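You operate a simulated robot arm through the tools that you are given. There is no shell and no other tool.

The job below is to be done with a simulated robot arm. You get a single attempt, and the scene is never put back.

Task
Vent the cream gauge plate and swap in the round green plug.
Fine: needle at 0 before the collar is freed; wind the large dark grey knob right out; round blue plug on the bench; lock the collar, shut the blue knob. Leave the rest. Set down upright: round blue plug.

Only the result counts: the job must be done as asked and must still hold three seconds after the hand-in. Knocking over, shifting, dropping, spilling or breaking anything else fails it.

Robot
A 7-joint arm with a two-finger gripper, fixed in place. Base frame: the origin is at the foot of the arm, x ahead of it, y to its left, z up; the work surface is at about z = 0. Readings come in mm, rad, newtons and seconds.
With the tool pointing down near the work surface it reaches from about 260 to 600 mm from the base axis. Its first joint turns from -2.496 to 2.496 rad. Payload 1.08 kg.
The tool frame sits at the grasp point between the pads (the TCP): z along the fingers, y along the line on which they close. The tips reach 16 mm beyond it. Largest opening 88 mm; the body of the gripper starts 58 mm behind the TCP.
Orientation is told as [roll, pitch, yaw] about the base's x, y, z axes, in that order, counted from this pose: with the fingers straight down and closing along the base's y, the tool's x points along the base's -x, its y along +y and its z along -z.

Tools
- The arm moves only by the tool nudge_tool. Its argument "motion" is one flat list of numbers, 7 for each row, row after row: the gripper command, from -1 (fully open) to 1 (shut), values between in proportion, then the shift along the tool's x, y, z in mm, then the turn, a rotation vector about the tool's x, y, z in rad. In form: [hand, dx, dy, dz, rx, ry, rz, hand, dx, dy, dz, rx, ry, rz, ...]. A call has 1 to 20 rows; each row is the pose to reach, as a shift and turn from the pose commanded when the call began, along the tool's axes at that moment. A row lasts 0.2 s, in which the tool goes at most 50 mm and 0.15 rad; a call with a longer step from one row to the next is refused whole, and so is a gripper value outside its range. A pose out of reach is approached as far as the arm can. The call stops where the force on the tool passes 90 N (or 10 N more than at its start, if that is more) or the arm is blocked; 0.2 s more then pass. Each finger halts on what it meets, pressing with about 20 N; the grip force reading is that of the motor and also rises with nothing between the fingers. The clock runs only during rows and for 0.2 s after the last one: add rows that repeat a pose to give the fingers time. It gives the time, the measured TCP pose, the force on the tool (base axes), the opening and the grip force at its end, in the units of the frame above (readings bear some noise), with the torque about the TCP (base axes, N m) and any sound that the robot's microphone picked up, and new pictures: "pictures" is both (left out), scene, wrist or none.
- Cameras (640 x 400 px; columns grow to the right, rows downward): "scene" is fixed at [49.7, 653, 800.8]; the picture's right is [-0.99, 0.13, 0.00], its down [0.10, 0.75, -0.65] and it looks along [-0.09, -0.64, -0.76] (base axes); focal length 311 px, centre (320, 200). "wrist" rides on the gripper at [82, -8, -92] in the tool frame; the picture's right is [0.10, 0.99, 0.00], its down [-0.70, 0.07, -0.71] and it looks along [-0.71, 0.07, 0.71] (tool axes); focal length 256 px, centre (320, 200). There is no depth. A picture from a camera that has moved, and an enlarged one, comes with that camera's place and axes in the base frame and with its lens. The place of the scene camera against the robot may be out by one fixed shift of up to 18 mm in any direction.
- inspect(camera, box): a new picture of the part [left, top, right, bottom] of that camera's present view, enlarged. It takes no simulated time.
- hand_in(): hands the job in; it is judged then, once.

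Nothing tells you positions but the pictures and the camera data. Unless the task says otherwise, let go and move clear before handing in.

The tools are called after "Request:" as a command line: name --argument value ..., lists and objects as JSON in quotes. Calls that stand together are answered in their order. nudge_tool: Moves the arm, as the interface text tells. Its arguments: {"type":"object","properties":{"motion":{"type":"array","items":{"type":"number"}},"pictures":{"type":"string","enum":["both","scene","wrist","none"]}},"required":["motion"]} The other tools are called the same way: inspect (camera, box) takes an enlarged picture of a part of a camera's view; hand_in () hands the job in.

At the start:

```text
t: 0.0
tcp_pos: [404.5, -59.2, 369.3]
orientation: [0.0, 0.0, 0.001]
ft_force: [-0.2, -0.4, 0.1]
ft_torque: [0.01, -0.02, 0.02]
finger_gap: 88.0
gripper_force: 0.0
```

scene: 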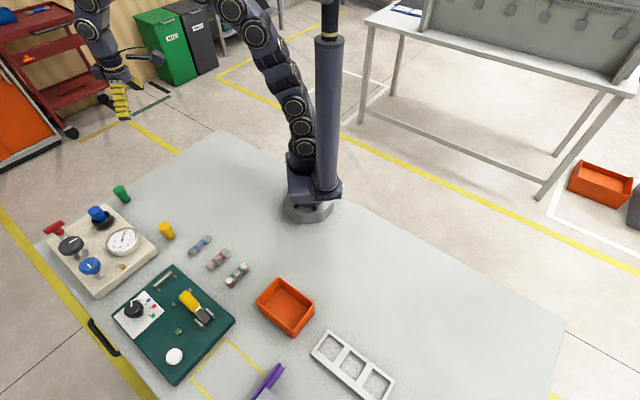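
wrist: 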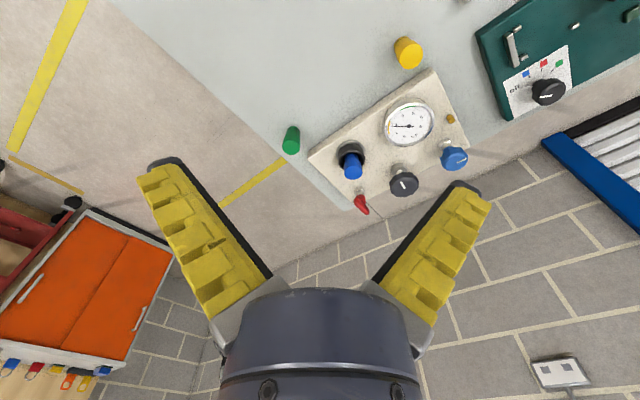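

I see the cream gauge plate at the left of the scene view, with a blue plug in a collar, a red lever, a large dark grey knob, a blue knob and a dial. Round green and yellow plugs stand nearby on the bench. I'll look closer before moving.

Request:
inspect --camera "scene" --box '[30, 170, 190, 310]'

Request:
inspect --camera "wrist" --box '[270, 30, 490, 220]'

```text
2.86 times, centred on (110, 240) of scene
camera zoom: at [49.7, 653.0, 800.8], right [-0.99, 0.13, 0.0], down [0.1, 0.75, -0.65], along [-0.09, -0.64, -0.76], focal length 889 px, centre (920, 86)
```

zoom: 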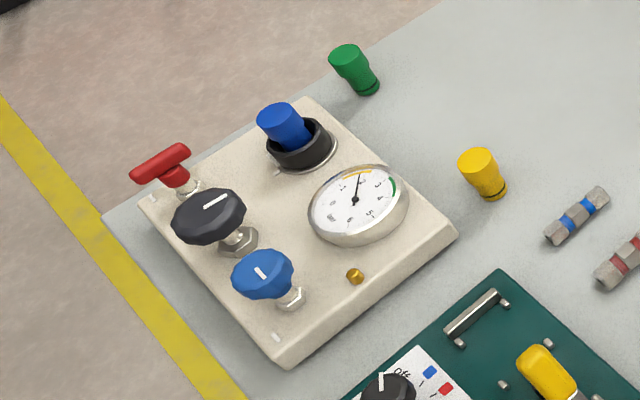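

```text
2.11 times, centred on (380, 125) of wrist
camera zoom: at [324.2, -68.5, 461.7], right [-0.1, 0.99, 0.0], down [0.7, 0.07, 0.71], along [0.71, 0.07, -0.71], focal length 539 px, centre (194, 358)
```

zoom: 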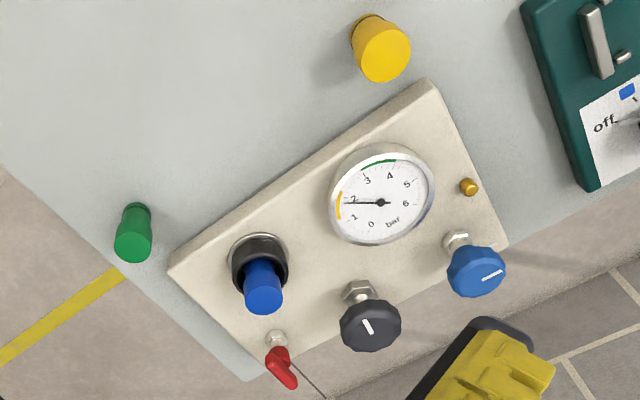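

The dial reads about 2 bar. I'll zoom in further on each control to tell how they work before I move.

Request:
inspect --camera "wrist" --box '[320, 130, 400, 220]'

Request:
inspect --camera "wrist" --box '[380, 90, 480, 200]'

Request:
inspect --camera "scene" --box '[40, 195, 120, 245]'

Request:
inspect --camera "scene" --box '[60, 225, 160, 300]'

```text
4.44 times, centred on (360, 175) of wrist
camera zoom: at [324.2, -68.5, 461.7], right [-0.1, 0.99, 0.0], down [0.7, 0.07, 0.71], along [0.71, 0.07, -0.71], focal length 1138 px, centre (142, 311)
```

zoom: 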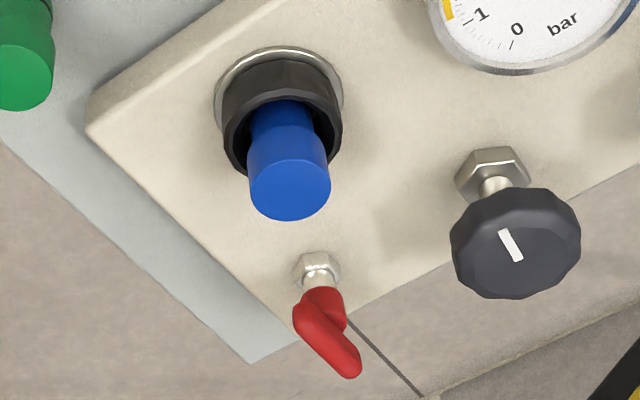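

```text
3.64 times, centred on (430, 145) of wrist
camera zoom: at [324.2, -68.5, 461.7], right [-0.1, 0.99, 0.0], down [0.7, 0.07, 0.71], along [0.71, 0.07, -0.71], focal length 931 px, centre (-80, 400)
```

zoom: 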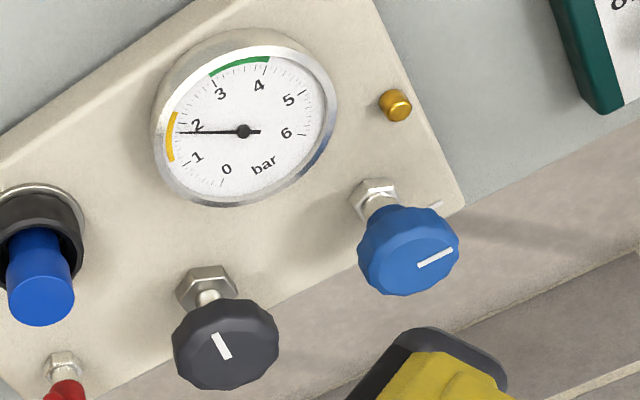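

```text
8.00 times, centred on (80, 220) of scene
camera zoom: at [49.7, 653.0, 800.8], right [-0.99, 0.13, 0.0], down [0.1, 0.75, -0.65], along [-0.09, -0.64, -0.76], focal length 2489 px, centre (2240, 40)
```

zoom: 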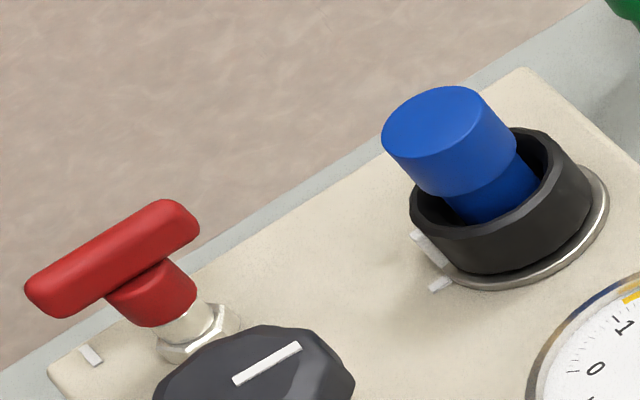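

```text
5.33 times, centred on (110, 262) of scene
camera zoom: at [49.7, 653.0, 800.8], right [-0.99, 0.13, 0.0], down [0.1, 0.75, -0.65], along [-0.09, -0.64, -0.76], focal length 1659 px, centre (1440, -133)
```

zoom: 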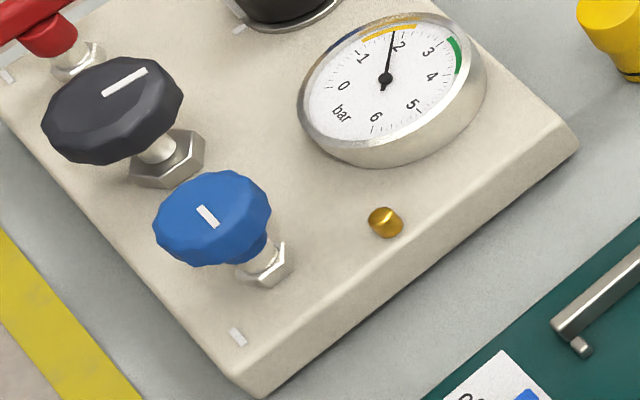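

The collar carries a white mark lined up with a plate mark. The grey and blue knobs stand on stems, and the red T-handle isn't mentioned, so I'll leave it alone. Next I'll move nearer to triangulate positions.

Request:
nudge_tool --motion '[-1, -24, 22, 12, 0, 0, 0, -1, -48, 44, 24, 0, 0, 0, -1, -72, 66, 36, 0, 0, 0, -1, -96, 89, 49, 0, 0, 0, -1, -96, 89, 49, 0, 0, 0]'

```text
t: 1.2
tcp_pos: [500.8, 31.0, 320.2]
orientation: [0.0, -0.001, 0.0]
ft_force: [-0.1, -0.5, 0.1]
ft_torque: [0.02, -0.01, 0.03]
finger_gap: 88.0
gripper_force: 0.0
camera wrist: at [420.5, 21.6, 411.8], right [-0.1, 0.99, 0.0], down [0.7, 0.07, 0.71], along [0.7, 0.07, -0.71], focal length 256 px, centre (320, 200)
```

scene: 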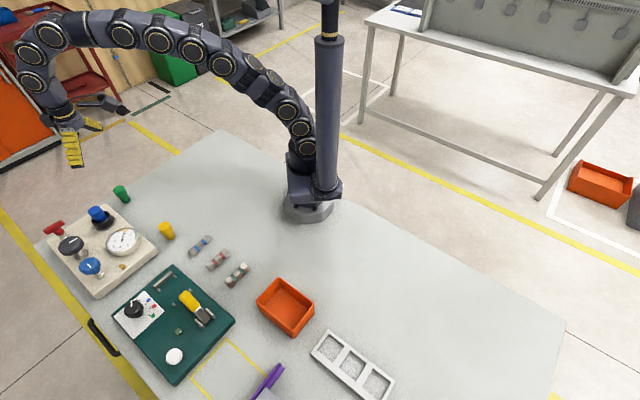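
wrist: 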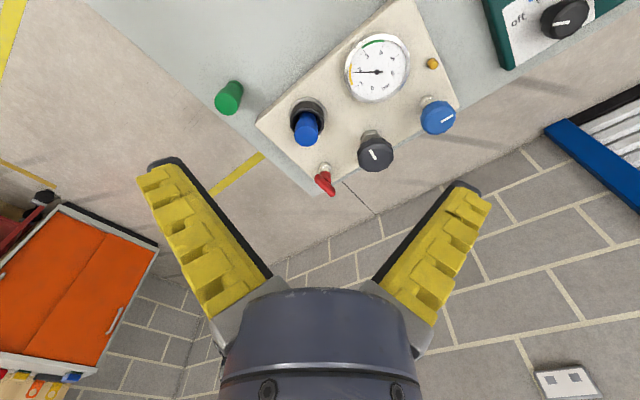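

The plate is near the far edge of the bench. I'll enlarge the plate from here for triangulation.

Request:
inspect --camera "wrist" --box '[200, 70, 340, 200]'

Request:
inspect --camera "wrist" --box '[330, 0, 470, 180]'

Request:
inspect --camera "wrist" --box '[320, 20, 480, 120]'

```text
3.08 times, centred on (270, 135) of wrist
camera zoom: at [420.5, 21.6, 411.8], right [-0.1, 0.99, 0.0], down [0.7, 0.07, 0.71], along [0.7, 0.07, -0.71], focal length 788 px, centre (474, 400)
```

zoom: 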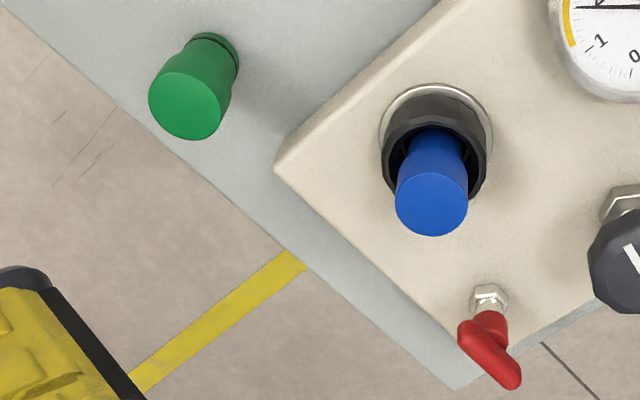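

```text
2.22 times, centred on (400, 90) of wrist
camera zoom: at [420.5, 21.6, 411.8], right [-0.1, 0.99, 0.0], down [0.7, 0.07, 0.71], along [0.7, 0.07, -0.71], focal length 569 px, centre (142, 444)
```

zoom: 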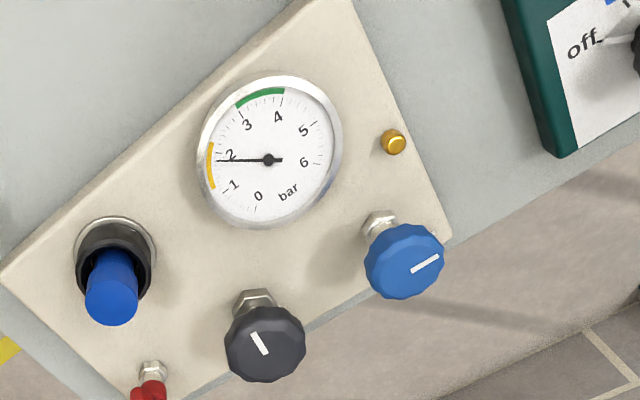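

```text
4.00 times, centred on (400, 70) of wrist
camera zoom: at [420.5, 21.6, 411.8], right [-0.1, 0.99, 0.0], down [0.7, 0.07, 0.71], along [0.7, 0.07, -0.71], focal length 1024 px, centre (0, 720)
```

zoom: 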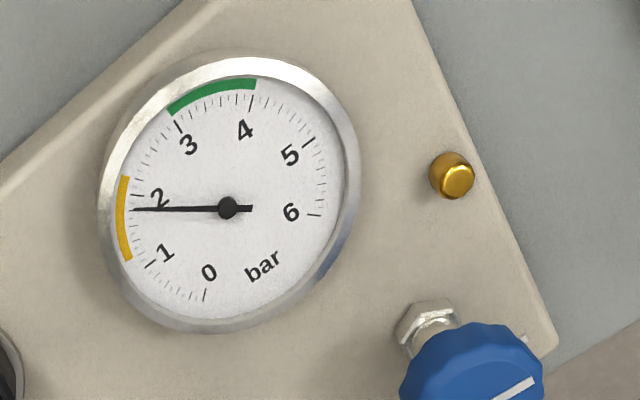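

Triangulating from the two wrist views puts the green plug at about (593,-95), the blue plug top at (613,22,93), the grey knob at about (633,126,95) and the blue knob at about (571,199,86). I'll move over the plate, staying high, for a closer look.

Request:
nudge_tool --motion '[-1, -12, 20, 22, 0, 0, 0, -1, -24, 40, 44, 0, 0, 0, -1, -36, 60, 66, 0, 0, 0, -1, -49, 79, 90, 0, 0, 0, -1, -49, 79, 90, 0, 0, 0]'

```text
t: 2.4
tcp_pos: [549.3, 108.6, 231.7]
orientation: [-0.001, -0.001, -0.001]
ft_force: [-0.6, -0.2, 0.3]
ft_torque: [-0.02, 0.01, -0.01]
finger_gap: 88.3
gripper_force: 0.1
camera wrist: at [469.0, 100.1, 322.8], right [-0.1, 0.99, 0.0], down [0.7, 0.07, 0.71], along [0.71, 0.07, -0.7], focal length 256 px, centre (320, 200)
```

scene: 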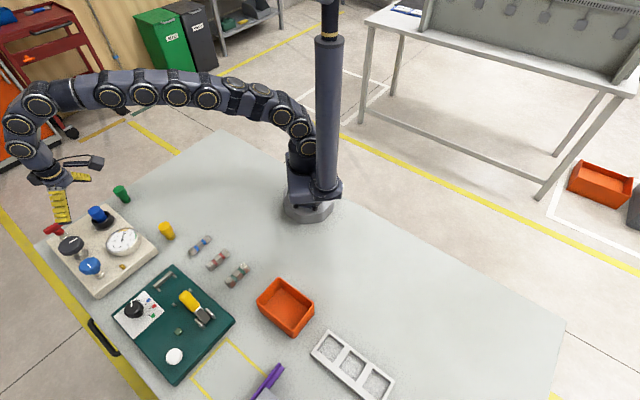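
wrist: 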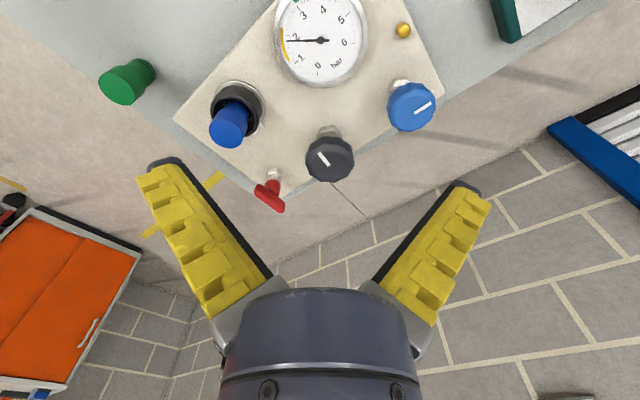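

Request:
inspect --camera "wrist" --box '[170, 60, 300, 220]'

Request:
inspect --camera "wrist" --box '[290, 70, 450, 190]'

Request:
inspect --camera "wrist" --box '[370, 0, 470, 140]'

```text
2.50 times, centred on (235, 140) of wrist
camera zoom: at [469.0, 100.1, 322.8], right [-0.1, 0.99, 0.0], down [0.7, 0.07, 0.71], along [0.71, 0.07, -0.7], focal length 640 px, centre (532, 350)
```

zoom: 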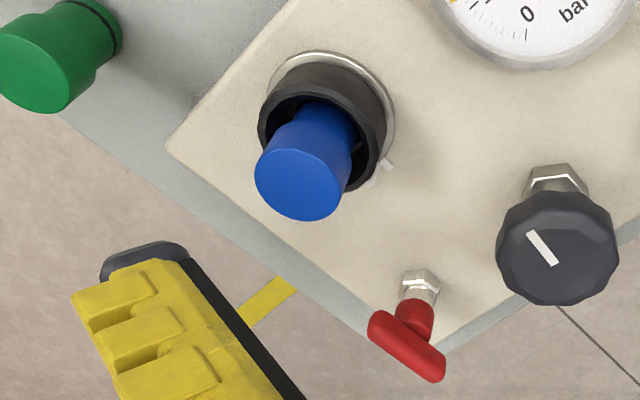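

```text
3.33 times, centred on (370, 130) of wrist
camera zoom: at [469.0, 100.1, 322.8], right [-0.1, 0.99, 0.0], down [0.7, 0.07, 0.71], along [0.71, 0.07, -0.7], focal length 853 px, centre (153, 433)
```

zoom: 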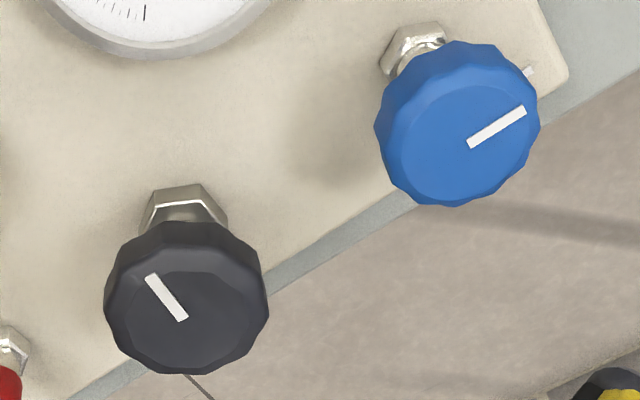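

```text
2.86 times, centred on (420, 70) of wrist
camera zoom: at [469.0, 100.1, 322.8], right [-0.1, 0.99, 0.0], down [0.7, 0.07, 0.71], along [0.71, 0.07, -0.7], focal length 731 px, centre (34, 571)
```

zoom: 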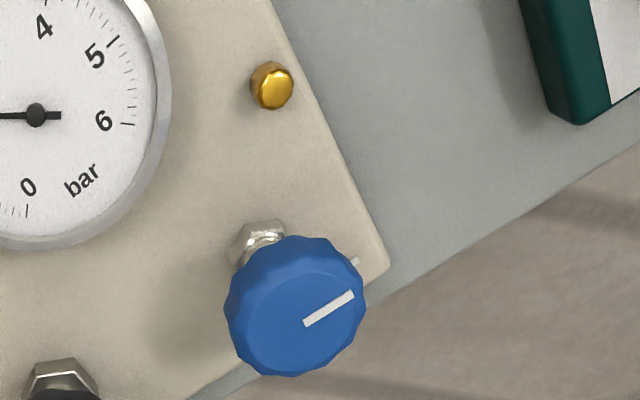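

Three wrist views agree: grey knob top centre at about (641,129,96), blue knob at about (573,200,95), blue plug top at (611,22,95) and collar rim at z of about 56. I'll start with the grey knob by moving above it, which also tests the reach.

Request:
nudge_tool --motion '[-1, -20, 5, 16, 0, 0, 0, -1, -40, 10, 32, 0, 0, 0, -1, -60, 15, 48, 0, 0, 0, -1, -80, 20, 64, 0, 0, 0, -1, -92, 20, 72, 0, 0, 0, -1, -92, 20, 72, 0, 0, 0]'

```text
t: 3.8
tcp_pos: [587.2, 116.5, 182.7]
orientation: [0.001, 0.001, -0.001]
ft_force: [0.6, -0.5, -0.1]
ft_torque: [0.0, 0.0, -0.02]
finger_gap: 88.0
gripper_force: 0.0
out of reach, approached as far as the arm can: row 2, 3, 4, 5, 6
camera wrist: at [507.2, 107.0, 275.2], right [-0.1, 0.99, 0.0], down [0.7, 0.07, 0.71], along [0.7, 0.07, -0.71], focal length 256 px, centre (320, 200)
```

scene: 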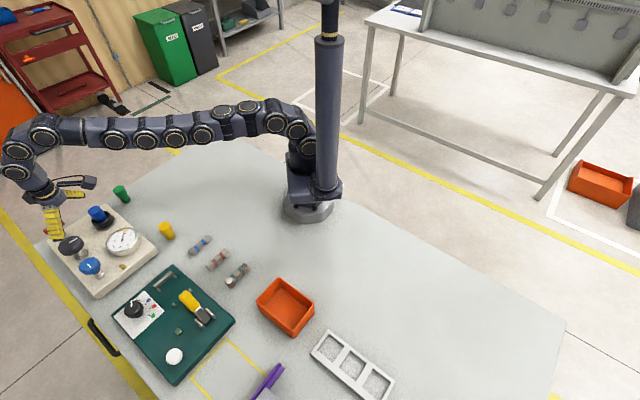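
wrist: 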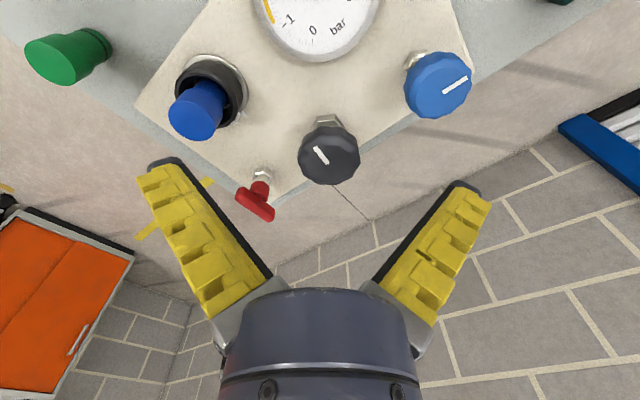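

Straight down, the arm tops out at a radius of about 598 mm, and the grey knob sits at about 654 mm. I'll tilt the tool so the fingers lean outward, with the closing axis kept horizontal, to gain reach.

Request:
nudge_tool --motion '[-1, 0, 0, 0, -0.012, -0.12, -0.039, -1, 0, 0, 0, -0.024, -0.239, -0.078, -1, 0, 0, 0, -0.036, -0.359, -0.116, -1, 0, 0, 0, -0.048, -0.478, -0.155, -1, 0, 0, 0, -0.06, -0.598, -0.194, -1, 0, 0, 0, -0.06, -0.598, -0.194]'

```text
t: 5.2
tcp_pos: [588.4, 114.7, 183.7]
orientation: [0.001, -0.6, 0.202]
ft_force: [0.8, 0.2, -0.2]
ft_torque: [-0.01, 0.0, 0.0]
finger_gap: 87.7
gripper_force: 0.0
camera wrist: at [474.4, 81.5, 213.0], right [-0.28, 0.96, -0.06], down [0.16, 0.11, 0.98], along [0.95, 0.27, -0.18], focal length 256 px, centre (320, 200)
```

scene: 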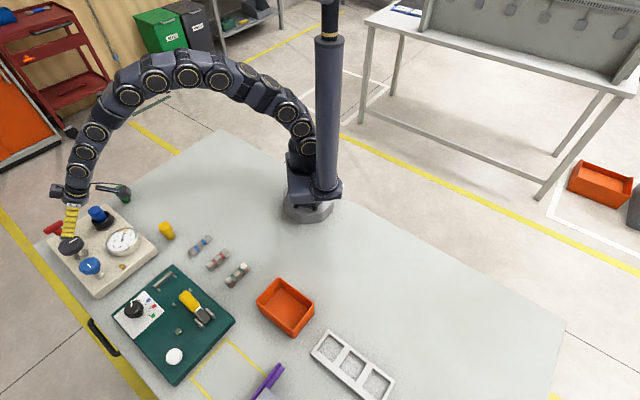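
wrist: 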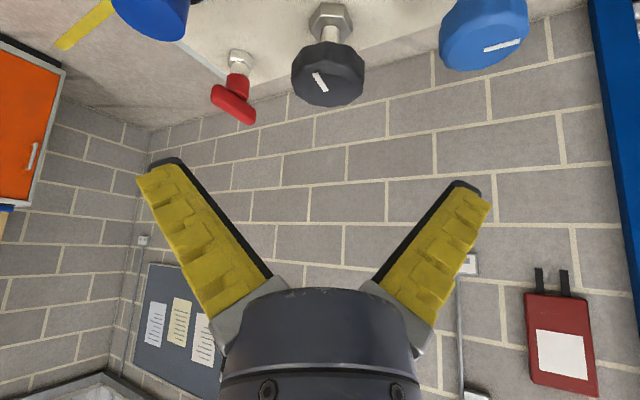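

The tilt works and the arm now has room. I'll move to just above the grey knob in the tilted pose and check alignment.

Request:
nudge_tool --motion '[-1, -7, 1.2, 22, 0, 0, 0, -1, -14, 2.5, 44, 0, 0, 0, -1, -20.2, 3.75, 66.8, 0, 0, 0, -1, -20.2, 3.75, 66.8, 0, 0, 0]'

```text
t: 6.2
tcp_pos: [641.8, 127.5, 139.1]
orientation: [-0.001, -0.602, 0.2]
ft_force: [0.4, 0.0, -1.1]
ft_torque: [0.03, 0.01, 0.02]
finger_gap: 88.2
gripper_force: 0.1
camera wrist: at [527.0, 94.9, 169.4], right [-0.28, 0.96, -0.06], down [0.16, 0.11, 0.98], along [0.95, 0.27, -0.18], focal length 256 px, centre (320, 200)
```

scene: 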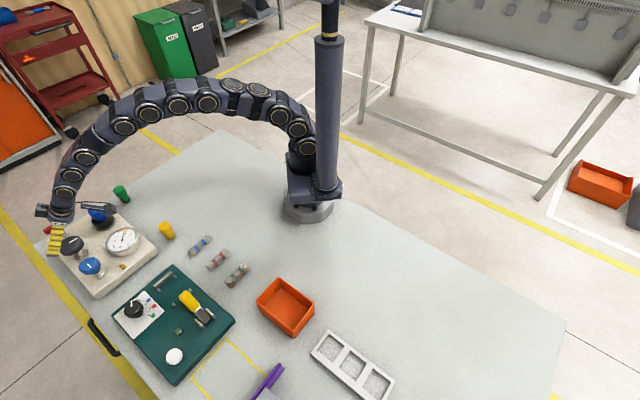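
wrist: 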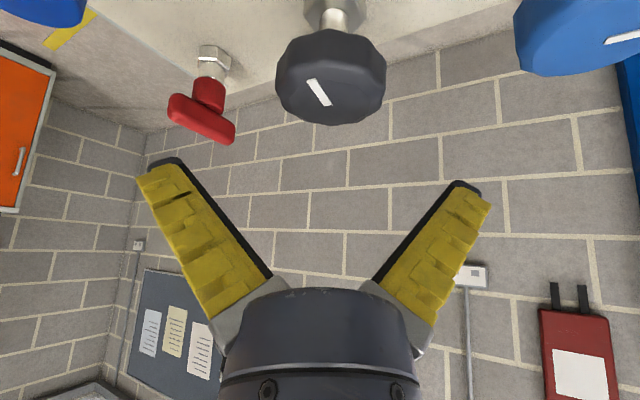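

The projected knob centre matches the image. I'll lower straight down so the open fingers straddle the grey knob.

Request:
nudge_tool --motion '[-1, 7, 0.8, 10.5, 0, 0, 0, -1, 14, 1.7, 21, 0, 0, 0, -1, 21, 1.7, 31.5, 0, 0, 0, -1, 28.5, 1.7, 42.3, 0, 0, 0, -1, 28.5, 1.7, 42.3, 0, 0, 0]'

```text
t: 7.4
tcp_pos: [640.6, 130.6, 86.4]
orientation: [0.0, -0.601, 0.2]
ft_force: [0.4, 0.0, 0.0]
ft_torque: [-0.03, 0.01, 0.05]
finger_gap: 88.0
gripper_force: 0.1
camera wrist: at [526.6, 97.4, 117.7], right [-0.28, 0.96, -0.06], down [0.16, 0.11, 0.98], along [0.95, 0.27, -0.18], focal length 256 px, centre (320, 200)
```

scene: 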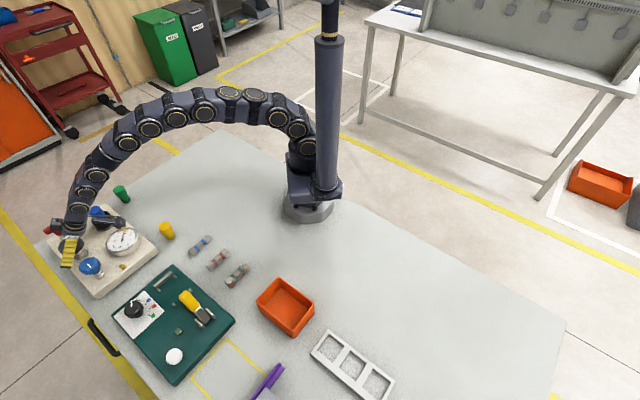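
wrist: 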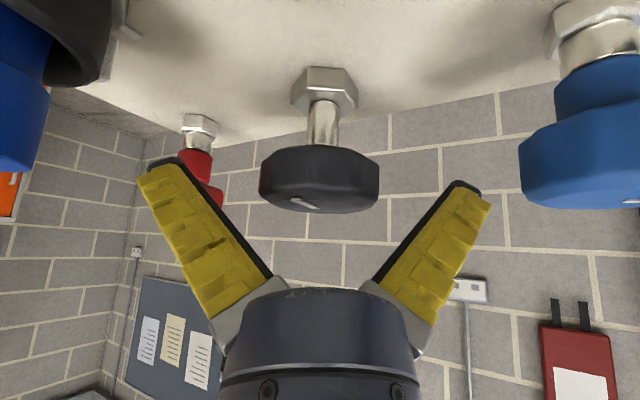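

The knob sits centred between the fingers: the TCP projects to about (322,183) and the knob is centred at about (320,180). Now I close on it.

Request:
nudge_tool --motion '[0, 0, 0, 0, 0, 0, 0, 1, 0, 0, 0, 0, 0, 0, 1, 0, 0, 0, 0, 0, 0, 1, 0, 0, 0, 0, 0, 0]'

```text
t: 8.4
tcp_pos: [641.8, 129.4, 87.4]
orientation: [0.001, -0.599, 0.199]
ft_force: [2.7, -1.7, -1.2]
ft_torque: [-0.05, -0.05, 0.04]
finger_gap: 48.7
gripper_force: 22.0
camera wrist: at [526.6, 97.2, 117.7], right [-0.28, 0.96, -0.06], down [0.16, 0.11, 0.98], along [0.95, 0.27, -0.18], focal length 256 px, centre (320, 200)
```

scene: 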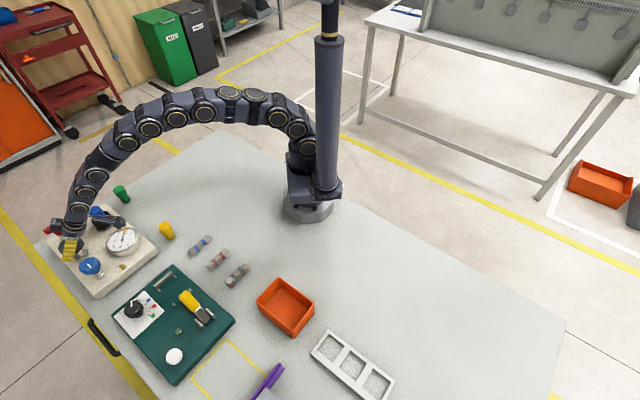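
wrist: 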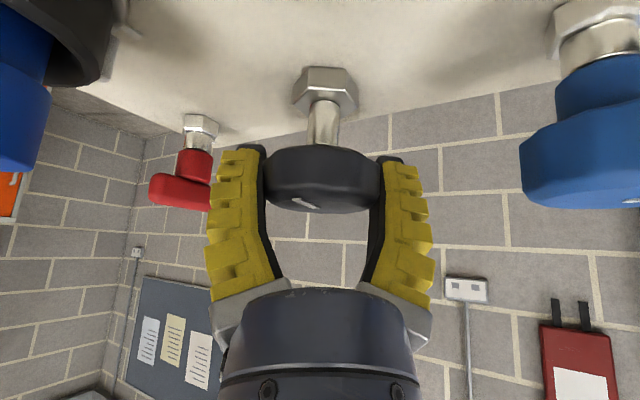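

I've got a firm hold at 48.7 mm. I'll turn the knob anticlockwise seen from above (+base z, unscrewing) by 0.6 rad about the vertical and watch the torque and the dial.

Request:
nudge_tool --motion '[1, 0, 0, 0, -0.056, 0, -0.083, 1, 0, 0, 0, -0.113, 0, -0.165, 1, 0, 0, 0, -0.169, 0, -0.248, 1, 0, 0, 0, -0.226, 0, -0.33, 1, 0, 0, 0, -0.282, 0, -0.413, 1, 0, 0, 0, -0.339, 0, -0.495, 1, 0, 0, 0, -0.339, 0, -0.495]'

Request:
inspect --camera "scene" --box '[40, 195, 160, 295]'

```text
t: 10.0
tcp_pos: [640.4, 132.1, 87.8]
orientation: [0.0, -0.6, 0.801]
ft_force: [-8.3, 1.5, 2.1]
ft_torque: [0.12, -0.13, -0.03]
finger_gap: 49.5
gripper_force: 22.1
camera wrist: at [564.7, 38.6, 117.9], right [-0.77, 0.63, -0.06], down [0.07, 0.18, 0.98], along [0.63, 0.76, -0.18], focal length 256 px, centre (320, 200)
```

scene: 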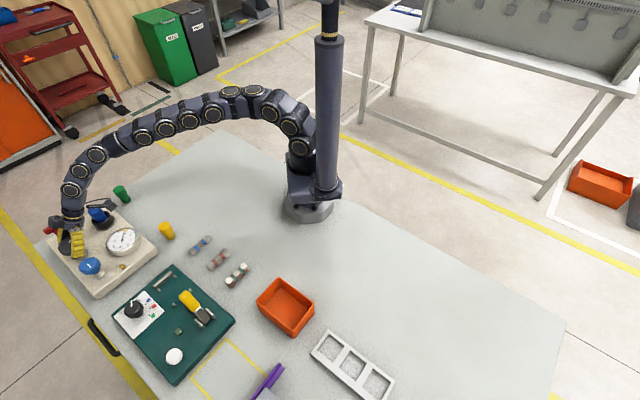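
wrist: 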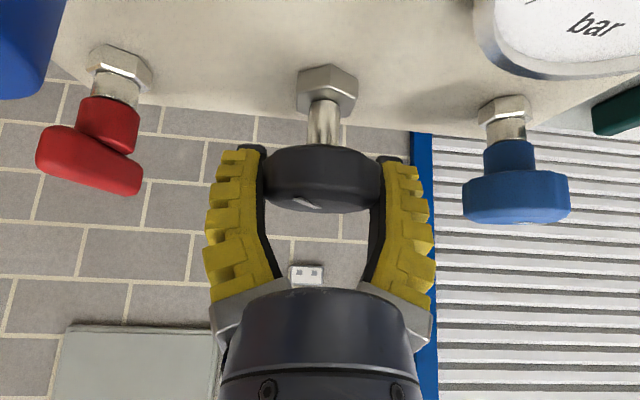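

```text
4.00 times, centred on (100, 245) of scene
camera zoom: at [49.7, 653.0, 800.8], right [-0.99, 0.13, 0.0], down [0.1, 0.75, -0.65], along [-0.09, -0.64, -0.76], focal length 1244 px, centre (1200, 20)
```

zoom: 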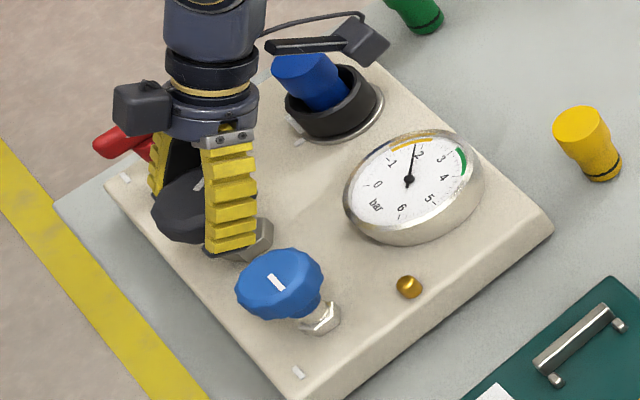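

The knob turned with the gripper and there was little torque. I'll read the dial closely before carrying on; the camera bracket must not swing over the blue plug, so I'll limit the stroke.

Request:
inspect --camera "scene" --box '[100, 220, 150, 260]'

Request:
inspect --camera "scene" --box '[55, 190, 135, 250]'

```text
10.00 times, centred on (125, 240) of scene
camera zoom: at [49.7, 653.0, 800.8], right [-0.99, 0.13, 0.0], down [0.1, 0.75, -0.65], along [-0.09, -0.64, -0.76], focal length 3111 px, centre (2270, -200)
```

zoom: 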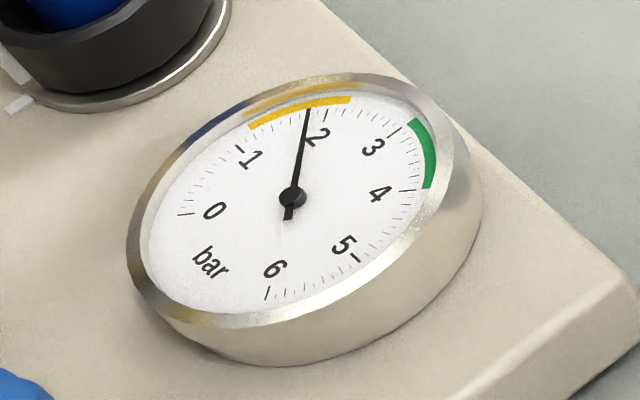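

```text
6.67 times, centred on (95, 220) of scene
camera zoom: at [49.7, 653.0, 800.8], right [-0.99, 0.13, 0.0], down [0.1, 0.75, -0.65], along [-0.09, -0.64, -0.76], focal length 2074 px, centre (1820, 67)
```

zoom: 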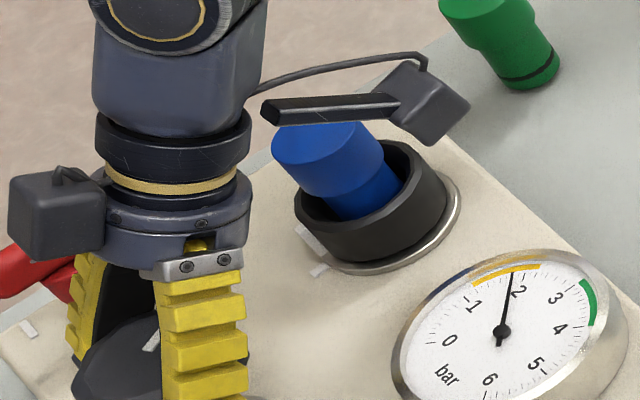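

The dial still shows about 1.8, with the knob wound out only slightly. I'll release, swing back to yaw of about -0.4, and regrip for a bigger stroke.

Request:
nudge_tool --motion '[-1, 0, 0, 0, 0, 0, 0, -1, 0, 0, 0, 0, 0, 0, -1, 0, 0, 0, 0.0678, 0, 0.099, -1, 0, 0, 0, 0.1355, 0, 0.198, -1, 0, 0, 0, 0.2033, 0, 0.297, -1, 0, 0, 0, 0.271, 0, 0.396, -1, 0, 0, 0, 0.3388, 0, 0.495, -1, 0, 0, 0, 0.4065, 0, 0.594, -1, 0, 0, 0, 0.4743, 0, 0.693, -1, 0, 0, 0, 0.542, 0, 0.792, -1, 0, 0, 0, 0.6098, 0, 0.891, -1, 0, 0, 0, 0.6775, 0, 0.9904, -1, 0, 0, 0, 0.6775, 0, 0.9904]'

Request:
inspect --camera "scene" --box '[40, 190, 150, 290]'

```text
t: 12.8
tcp_pos: [641.3, 129.7, 87.3]
orientation: [0.0, -0.6, -0.401]
ft_force: [-0.9, 0.1, -0.3]
ft_torque: [0.0, 0.0, 0.01]
finger_gap: 88.1
gripper_force: 0.1
camera wrist: at [528.7, 167.9, 117.8], right [0.31, 0.95, -0.06], down [0.19, 0.0, 0.98], along [0.93, -0.32, -0.18], focal length 256 px, centre (320, 200)
```

scene: 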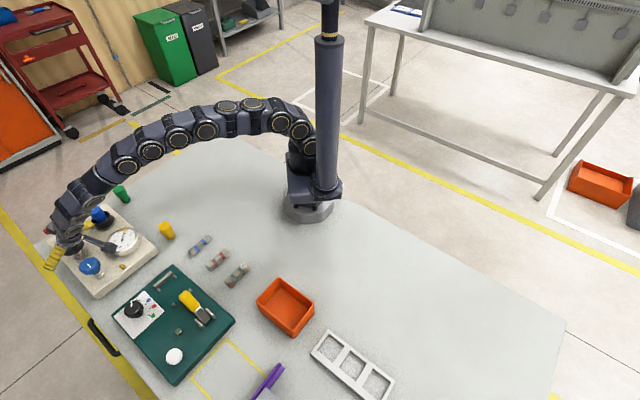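
wrist: 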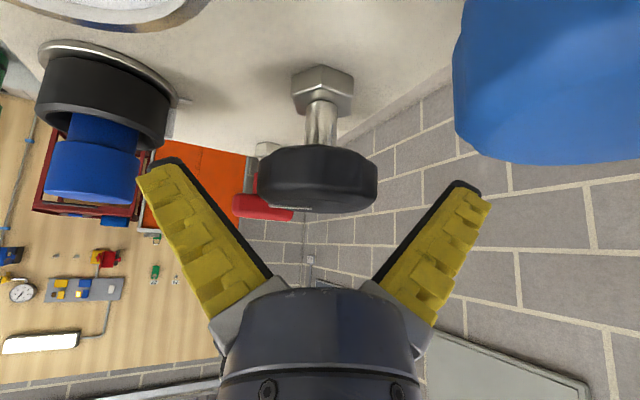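

```text
4.00 times, centred on (95, 240) of scene
camera zoom: at [49.7, 653.0, 800.8], right [-0.99, 0.13, 0.0], down [0.1, 0.75, -0.65], along [-0.09, -0.64, -0.76], focal length 1244 px, centre (1220, 40)
```

zoom: 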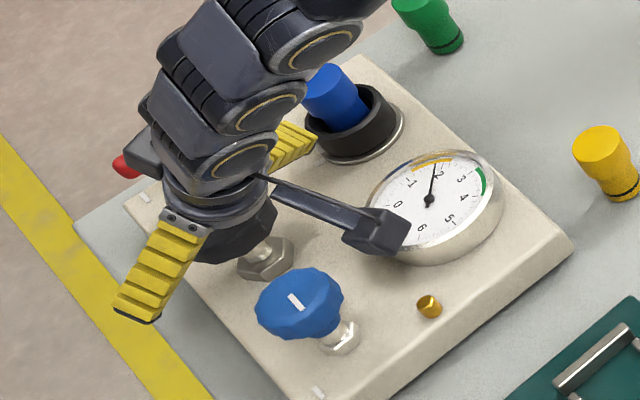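

Clear of everything. Now I grip and wind out 1.2 rad anticlockwise.

Request:
nudge_tool --motion '[1, 0, 0, 0, 0, 0, 0, 1, 0, 0, 0, 0, 0, 0, 1, 0, 0, 0, 0, 0, 0, 1, 0, 0, 0, -0.0678, 0, -0.099, 1, 0, 0, 0, -0.1355, 0, -0.198, 1, 0, 0, 0, -0.2033, 0, -0.297, 1, 0, 0, 0, -0.271, 0, -0.396, 1, 0, 0, 0, -0.3388, 0, -0.495, 1, 0, 0, 0, -0.4065, 0, -0.594, 1, 0, 0, 0, -0.4743, 0, -0.693, 1, 0, 0, 0, -0.542, 0, -0.792, 1, 0, 0, 0, -0.6098, 0, -0.891, 1, 0, 0, 0, -0.6775, 0, -0.9904, 1, 0, 0, 0, -0.6775, 0, -0.9904]'

Request:
inspect --camera "scene" --box '[40, 190, 150, 290]'

Request:
inspect --camera "scene" --box '[100, 220, 150, 260]'

```text
t: 15.8
tcp_pos: [640.3, 131.4, 88.2]
orientation: [-0.001, -0.6, 0.803]
ft_force: [-1.6, 5.5, 3.7]
ft_torque: [0.22, -0.16, -0.03]
finger_gap: 48.4
gripper_force: 22.1
camera wrist: at [564.9, 38.8, 118.4], right [-0.77, 0.63, -0.06], down [0.07, 0.18, 0.98], along [0.63, 0.76, -0.18], focal length 256 px, centre (320, 200)
```

scene: 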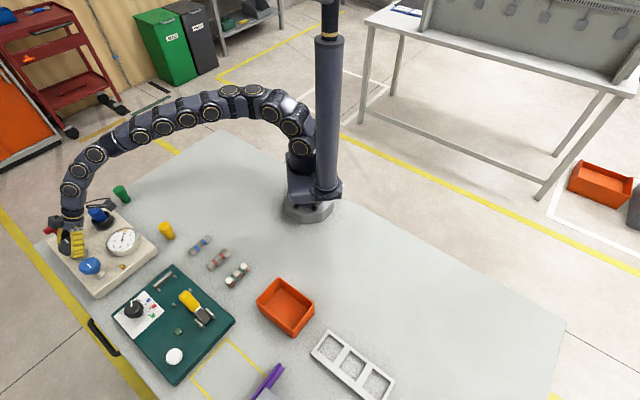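
wrist: 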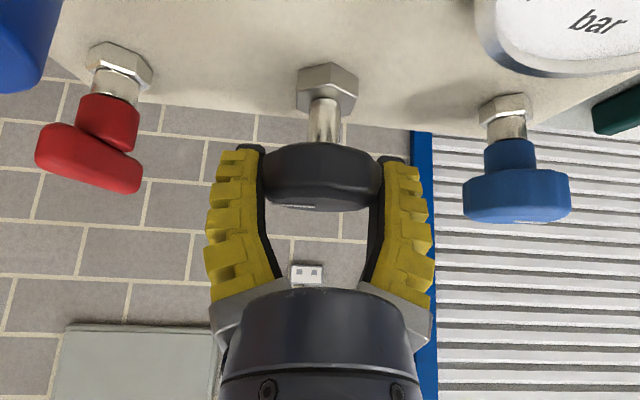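

```text
4.00 times, centred on (95, 240) of scene
camera zoom: at [49.7, 653.0, 800.8], right [-0.99, 0.13, 0.0], down [0.1, 0.75, -0.65], along [-0.09, -0.64, -0.76], focal length 1244 px, centre (1220, 40)
```

zoom: 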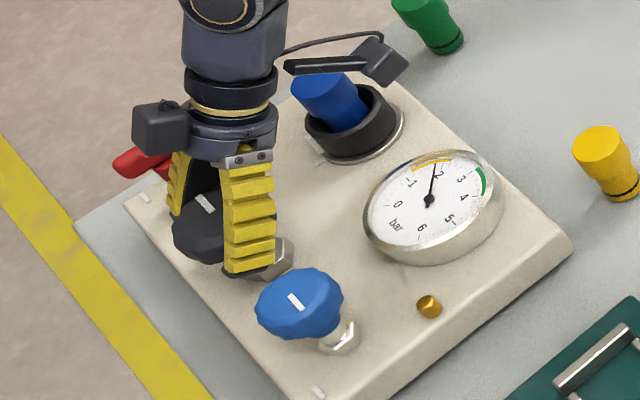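

```text
10.00 times, centred on (125, 240) of scene
camera zoom: at [49.7, 653.0, 800.8], right [-0.99, 0.13, 0.0], down [0.1, 0.75, -0.65], along [-0.09, -0.64, -0.76], focal length 3111 px, centre (2270, -200)
```

zoom: 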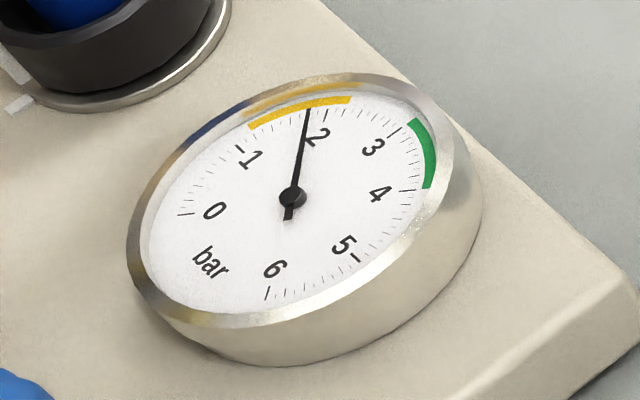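

The needle hasn't moved yet, so the pressure is trapped or more turns are needed. I'll keep winding out with ratchet strokes until the knob reaches its stop.

Request:
nudge_tool --motion '[-1, 0, 0, 0, 0, 0, 0, -1, 0, 0, 0, 0.084, 0, 0.1228, -1, 0, 0, 0, 0.168, 0, 0.2456, -1, 0, 0, 0, 0.252, 0, 0.3684, -1, 0, 0, 0, 0.336, 0, 0.4912, -1, 0, 0, 0, 0.42, 0, 0.614, -1, 0, 0, 0, 0.504, 0, 0.7368, -1, 0, 0, 0, 0.588, 0, 0.8596, -1, 0, 0, 0, 0.672, 0, 0.9824, 1, 0, 0, 0, 0.672, 0, 0.9824, 1, 0, 0, 0, 0.672, 0, 0.9824, 1, 0, 0, 0, 0.588, 0, 0.8596, 1, 0, 0, 0, 0.504, 0, 0.7368, 1, 0, 0, 0, 0.42, 0, 0.614, 1, 0, 0, 0, 0.336, 0, 0.4912, 1, 0, 0, 0, 0.252, 0, 0.3684, 1, 0, 0, 0, 0.168, 0, 0.2456, 1, 0, 0, 0, 0.084, 0, 0.1228, 1, 0, 0, 0, 0, 0, 0, 1, 0, 0, 0, 0, 0, 0]'

Request:
inspect --camera "scene" --box '[40, 190, 150, 290]'

```text
t: 20.0
tcp_pos: [640.4, 131.5, 89.0]
orientation: [0.001, -0.601, 0.806]
ft_force: [-2.9, 4.7, 6.5]
ft_torque: [0.29, -0.09, 0.02]
finger_gap: 48.5
gripper_force: 21.4
camera wrist: at [565.0, 38.7, 118.7], right [-0.78, 0.63, -0.06], down [0.07, 0.18, 0.98], along [0.63, 0.76, -0.18], focal length 256 px, centre (320, 200)
```

scene: 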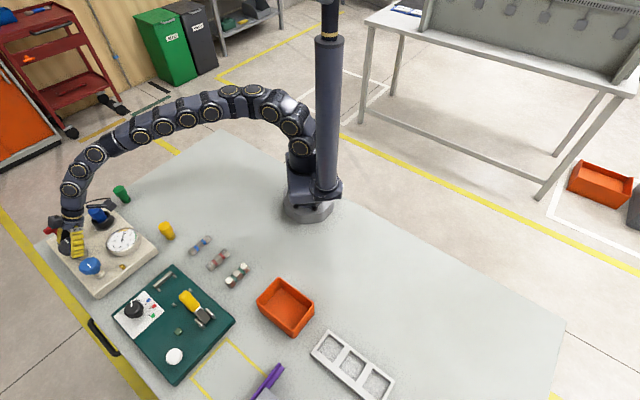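
wrist: 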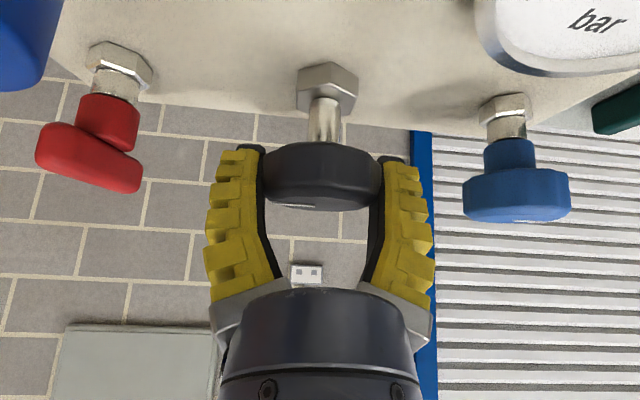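

```text
4.00 times, centred on (95, 240) of scene
camera zoom: at [49.7, 653.0, 800.8], right [-0.99, 0.13, 0.0], down [0.1, 0.75, -0.65], along [-0.09, -0.64, -0.76], focal length 1244 px, centre (1220, 40)
```

zoom: 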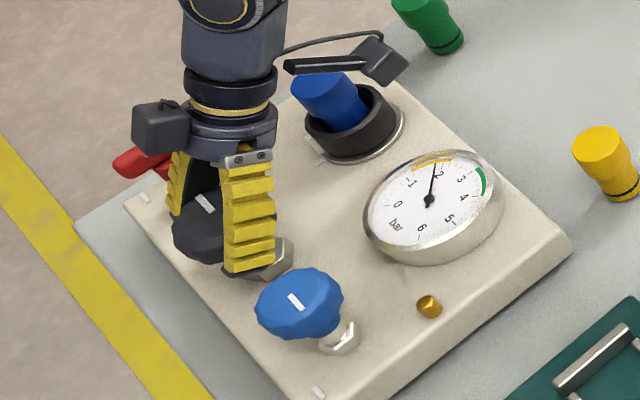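

The bar on the grey knob looks to be in the same place as after the last stroke, so I need to check whether it turned or is at its stop.

Request:
inspect --camera "scene" --box '[50, 225, 90, 255]'

Request:
inspect --camera "wrist" --box '[240, 120, 400, 230]'

```text
13.33 times, centred on (70, 240) of scene
camera zoom: at [49.7, 653.0, 800.8], right [-0.99, 0.13, 0.0], down [0.1, 0.75, -0.65], along [-0.09, -0.64, -0.76], focal length 4148 px, centre (3653, -333)
```

zoom: 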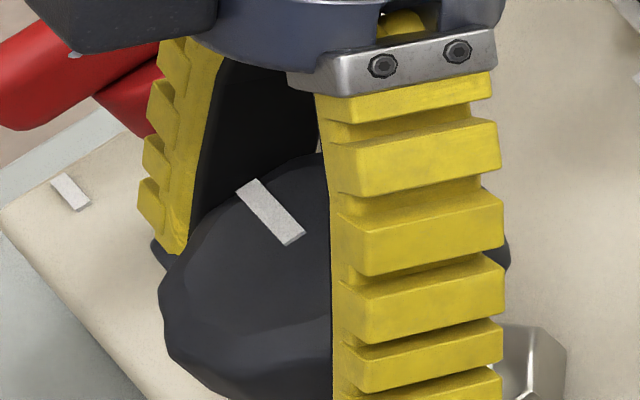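

```text
3.64 times, centred on (320, 175) of wrist
camera zoom: at [565.0, 38.7, 118.7], right [-0.78, 0.63, -0.06], down [0.07, 0.18, 0.98], along [0.63, 0.76, -0.18], focal length 931 px, centre (320, 291)
```

zoom: 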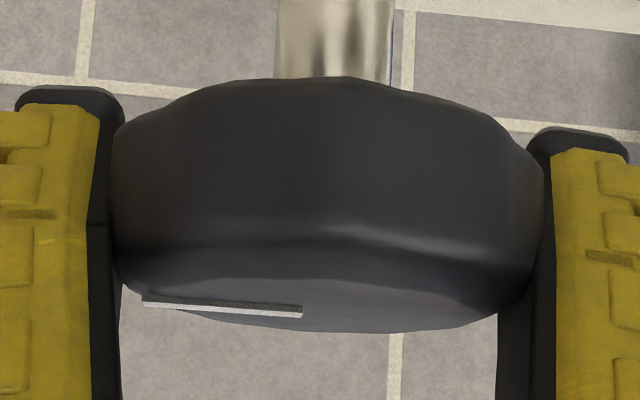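

The bar angle (about 321°) didn't change over the last stroke, so either the grip slipped or the knob is at its stop. I'll go back, grip, turn a little and read the torque.

Request:
nudge_tool --motion '[-1, 0, 0, 0, 0, 0, 0, -1, 0, 0, 0, 0, 0, 0, -1, 0, 0, 0, 0.084, 0, 0.1228, -1, 0, 0, 0, 0.168, 0, 0.2456, -1, 0, 0, 0, 0.252, 0, 0.3684, -1, 0, 0, 0, 0.336, 0, 0.4912, -1, 0, 0, 0, 0.42, 0, 0.614, -1, 0, 0, 0, 0.504, 0, 0.7368, -1, 0, 0, 0, 0.588, 0, 0.8596, -1, 0, 0, 0, 0.672, 0, 0.9824, -1, 0, 0, 0, 0.672, 0, 0.9824, 1, 0, 0, 0, 0.672, 0, 0.9824, 1, 0, 0, 0, 0.672, 0, 0.9824, 1, 0, 0, 0, 0.672, 0, 0.9824, 1, 0, 0, 0, 0.672, 0, 0.9824]'

Request:
inspect --camera "scene" --box '[40, 215, 100, 260]'

Request:
inspect --camera "wrist" --box '[240, 120, 400, 230]'

```text
t: 23.2
tcp_pos: [640.7, 128.4, 87.8]
orientation: [-0.002, -0.6, -0.392]
ft_force: [-9.7, -6.4, 4.8]
ft_torque: [0.1, 0.19, 0.02]
finger_gap: 48.8
gripper_force: 22.0
camera wrist: at [528.2, 165.7, 117.9], right [0.3, 0.95, -0.06], down [0.19, 0.0, 0.98], along [0.93, -0.31, -0.18], focal length 256 px, centre (320, 200)
```

scene: 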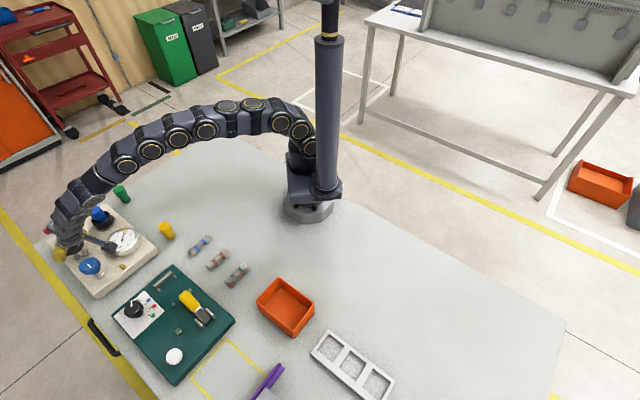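
wrist: 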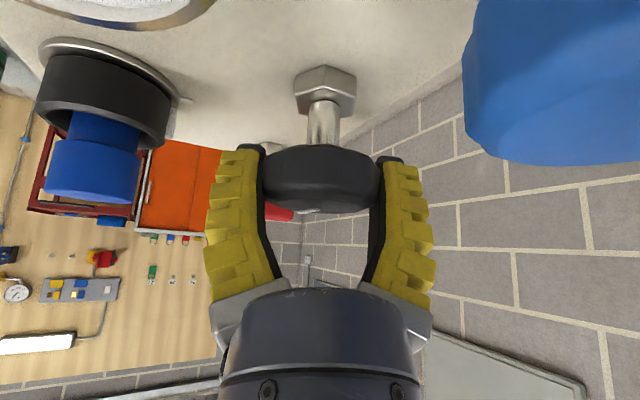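

```text
8.89 times, centred on (70, 238) of scene
camera zoom: at [49.7, 653.0, 800.8], right [-0.99, 0.13, 0.0], down [0.1, 0.75, -0.65], along [-0.09, -0.64, -0.76], focal length 2766 px, centre (2542, -133)
```

zoom: 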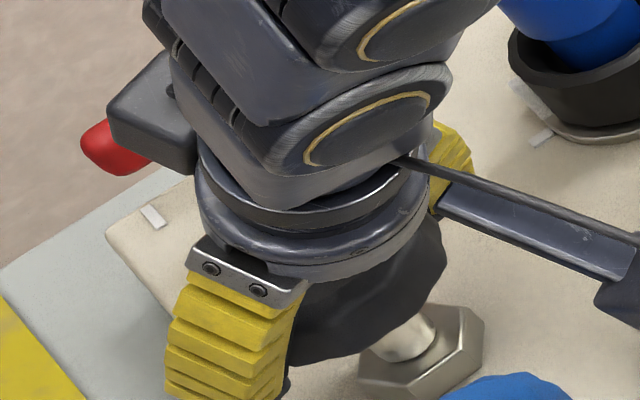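

```text
3.64 times, centred on (320, 175) of wrist
camera zoom: at [528.2, 165.7, 117.9], right [0.3, 0.95, -0.06], down [0.19, 0.0, 0.98], along [0.93, -0.31, -0.18], focal length 931 px, centre (320, 291)
```

zoom: 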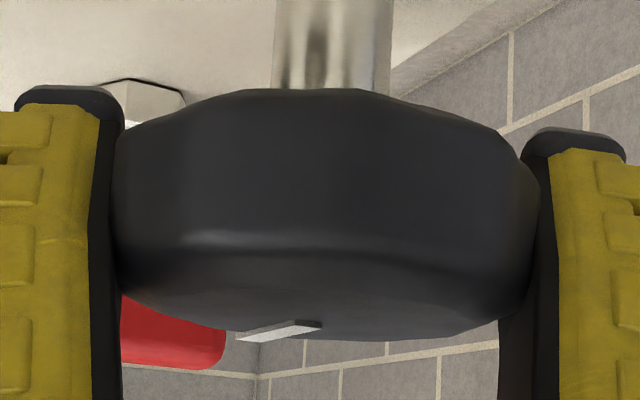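

I'm gripped at yaw -0.39. I'll turn anticlockwise a little and read the torque to see if the knob is on its stop.

Request:
nudge_tool --motion '[1, 0, 0, 0, -0.042, 0, -0.0614, 1, 0, 0, 0, -0.084, 0, -0.1228, 1, 0, 0, 0, -0.126, 0, -0.1842, 1, 0, 0, 0, -0.168, 0, -0.2456]' --pictures "wrist"

Request:
inspect --camera "wrist" --box '[240, 120, 400, 230]'

```text
t: 24.2
tcp_pos: [640.5, 128.9, 88.4]
orientation: [0.0, -0.599, -0.093]
ft_force: [-4.4, -10.2, 2.3]
ft_torque: [-0.11, 0.04, -0.2]
finger_gap: 48.7
gripper_force: 22.4
camera wrist: at [521.8, 131.2, 117.7], right [0.01, 1.0, -0.06], down [0.19, 0.06, 0.98], along [0.98, -0.02, -0.18], focal length 256 px, centre (320, 200)
```

wrist: 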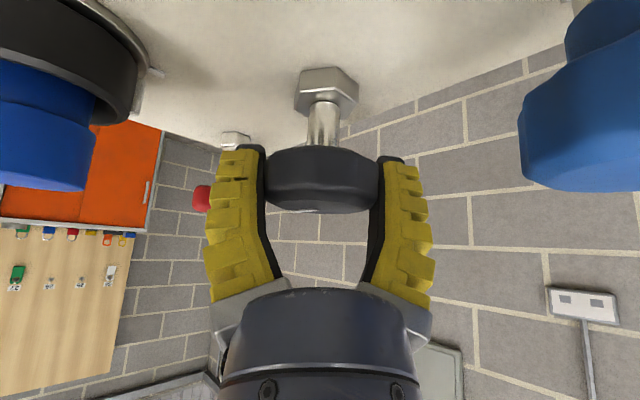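

```text
3.64 times, centred on (320, 175) of wrist
camera zoom: at [521.8, 131.2, 117.7], right [0.01, 1.0, -0.06], down [0.19, 0.06, 0.98], along [0.98, -0.02, -0.18], focal length 931 px, centre (320, 291)
```

zoom: 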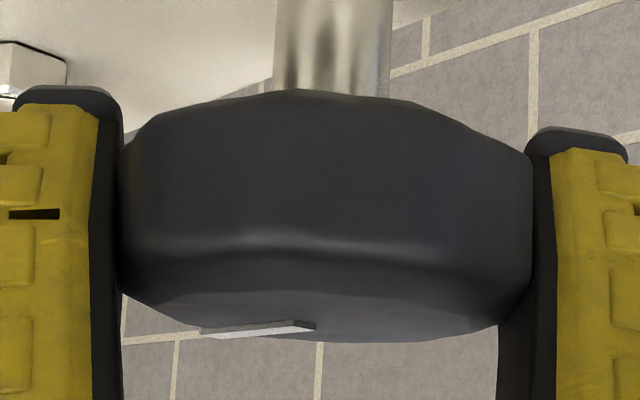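

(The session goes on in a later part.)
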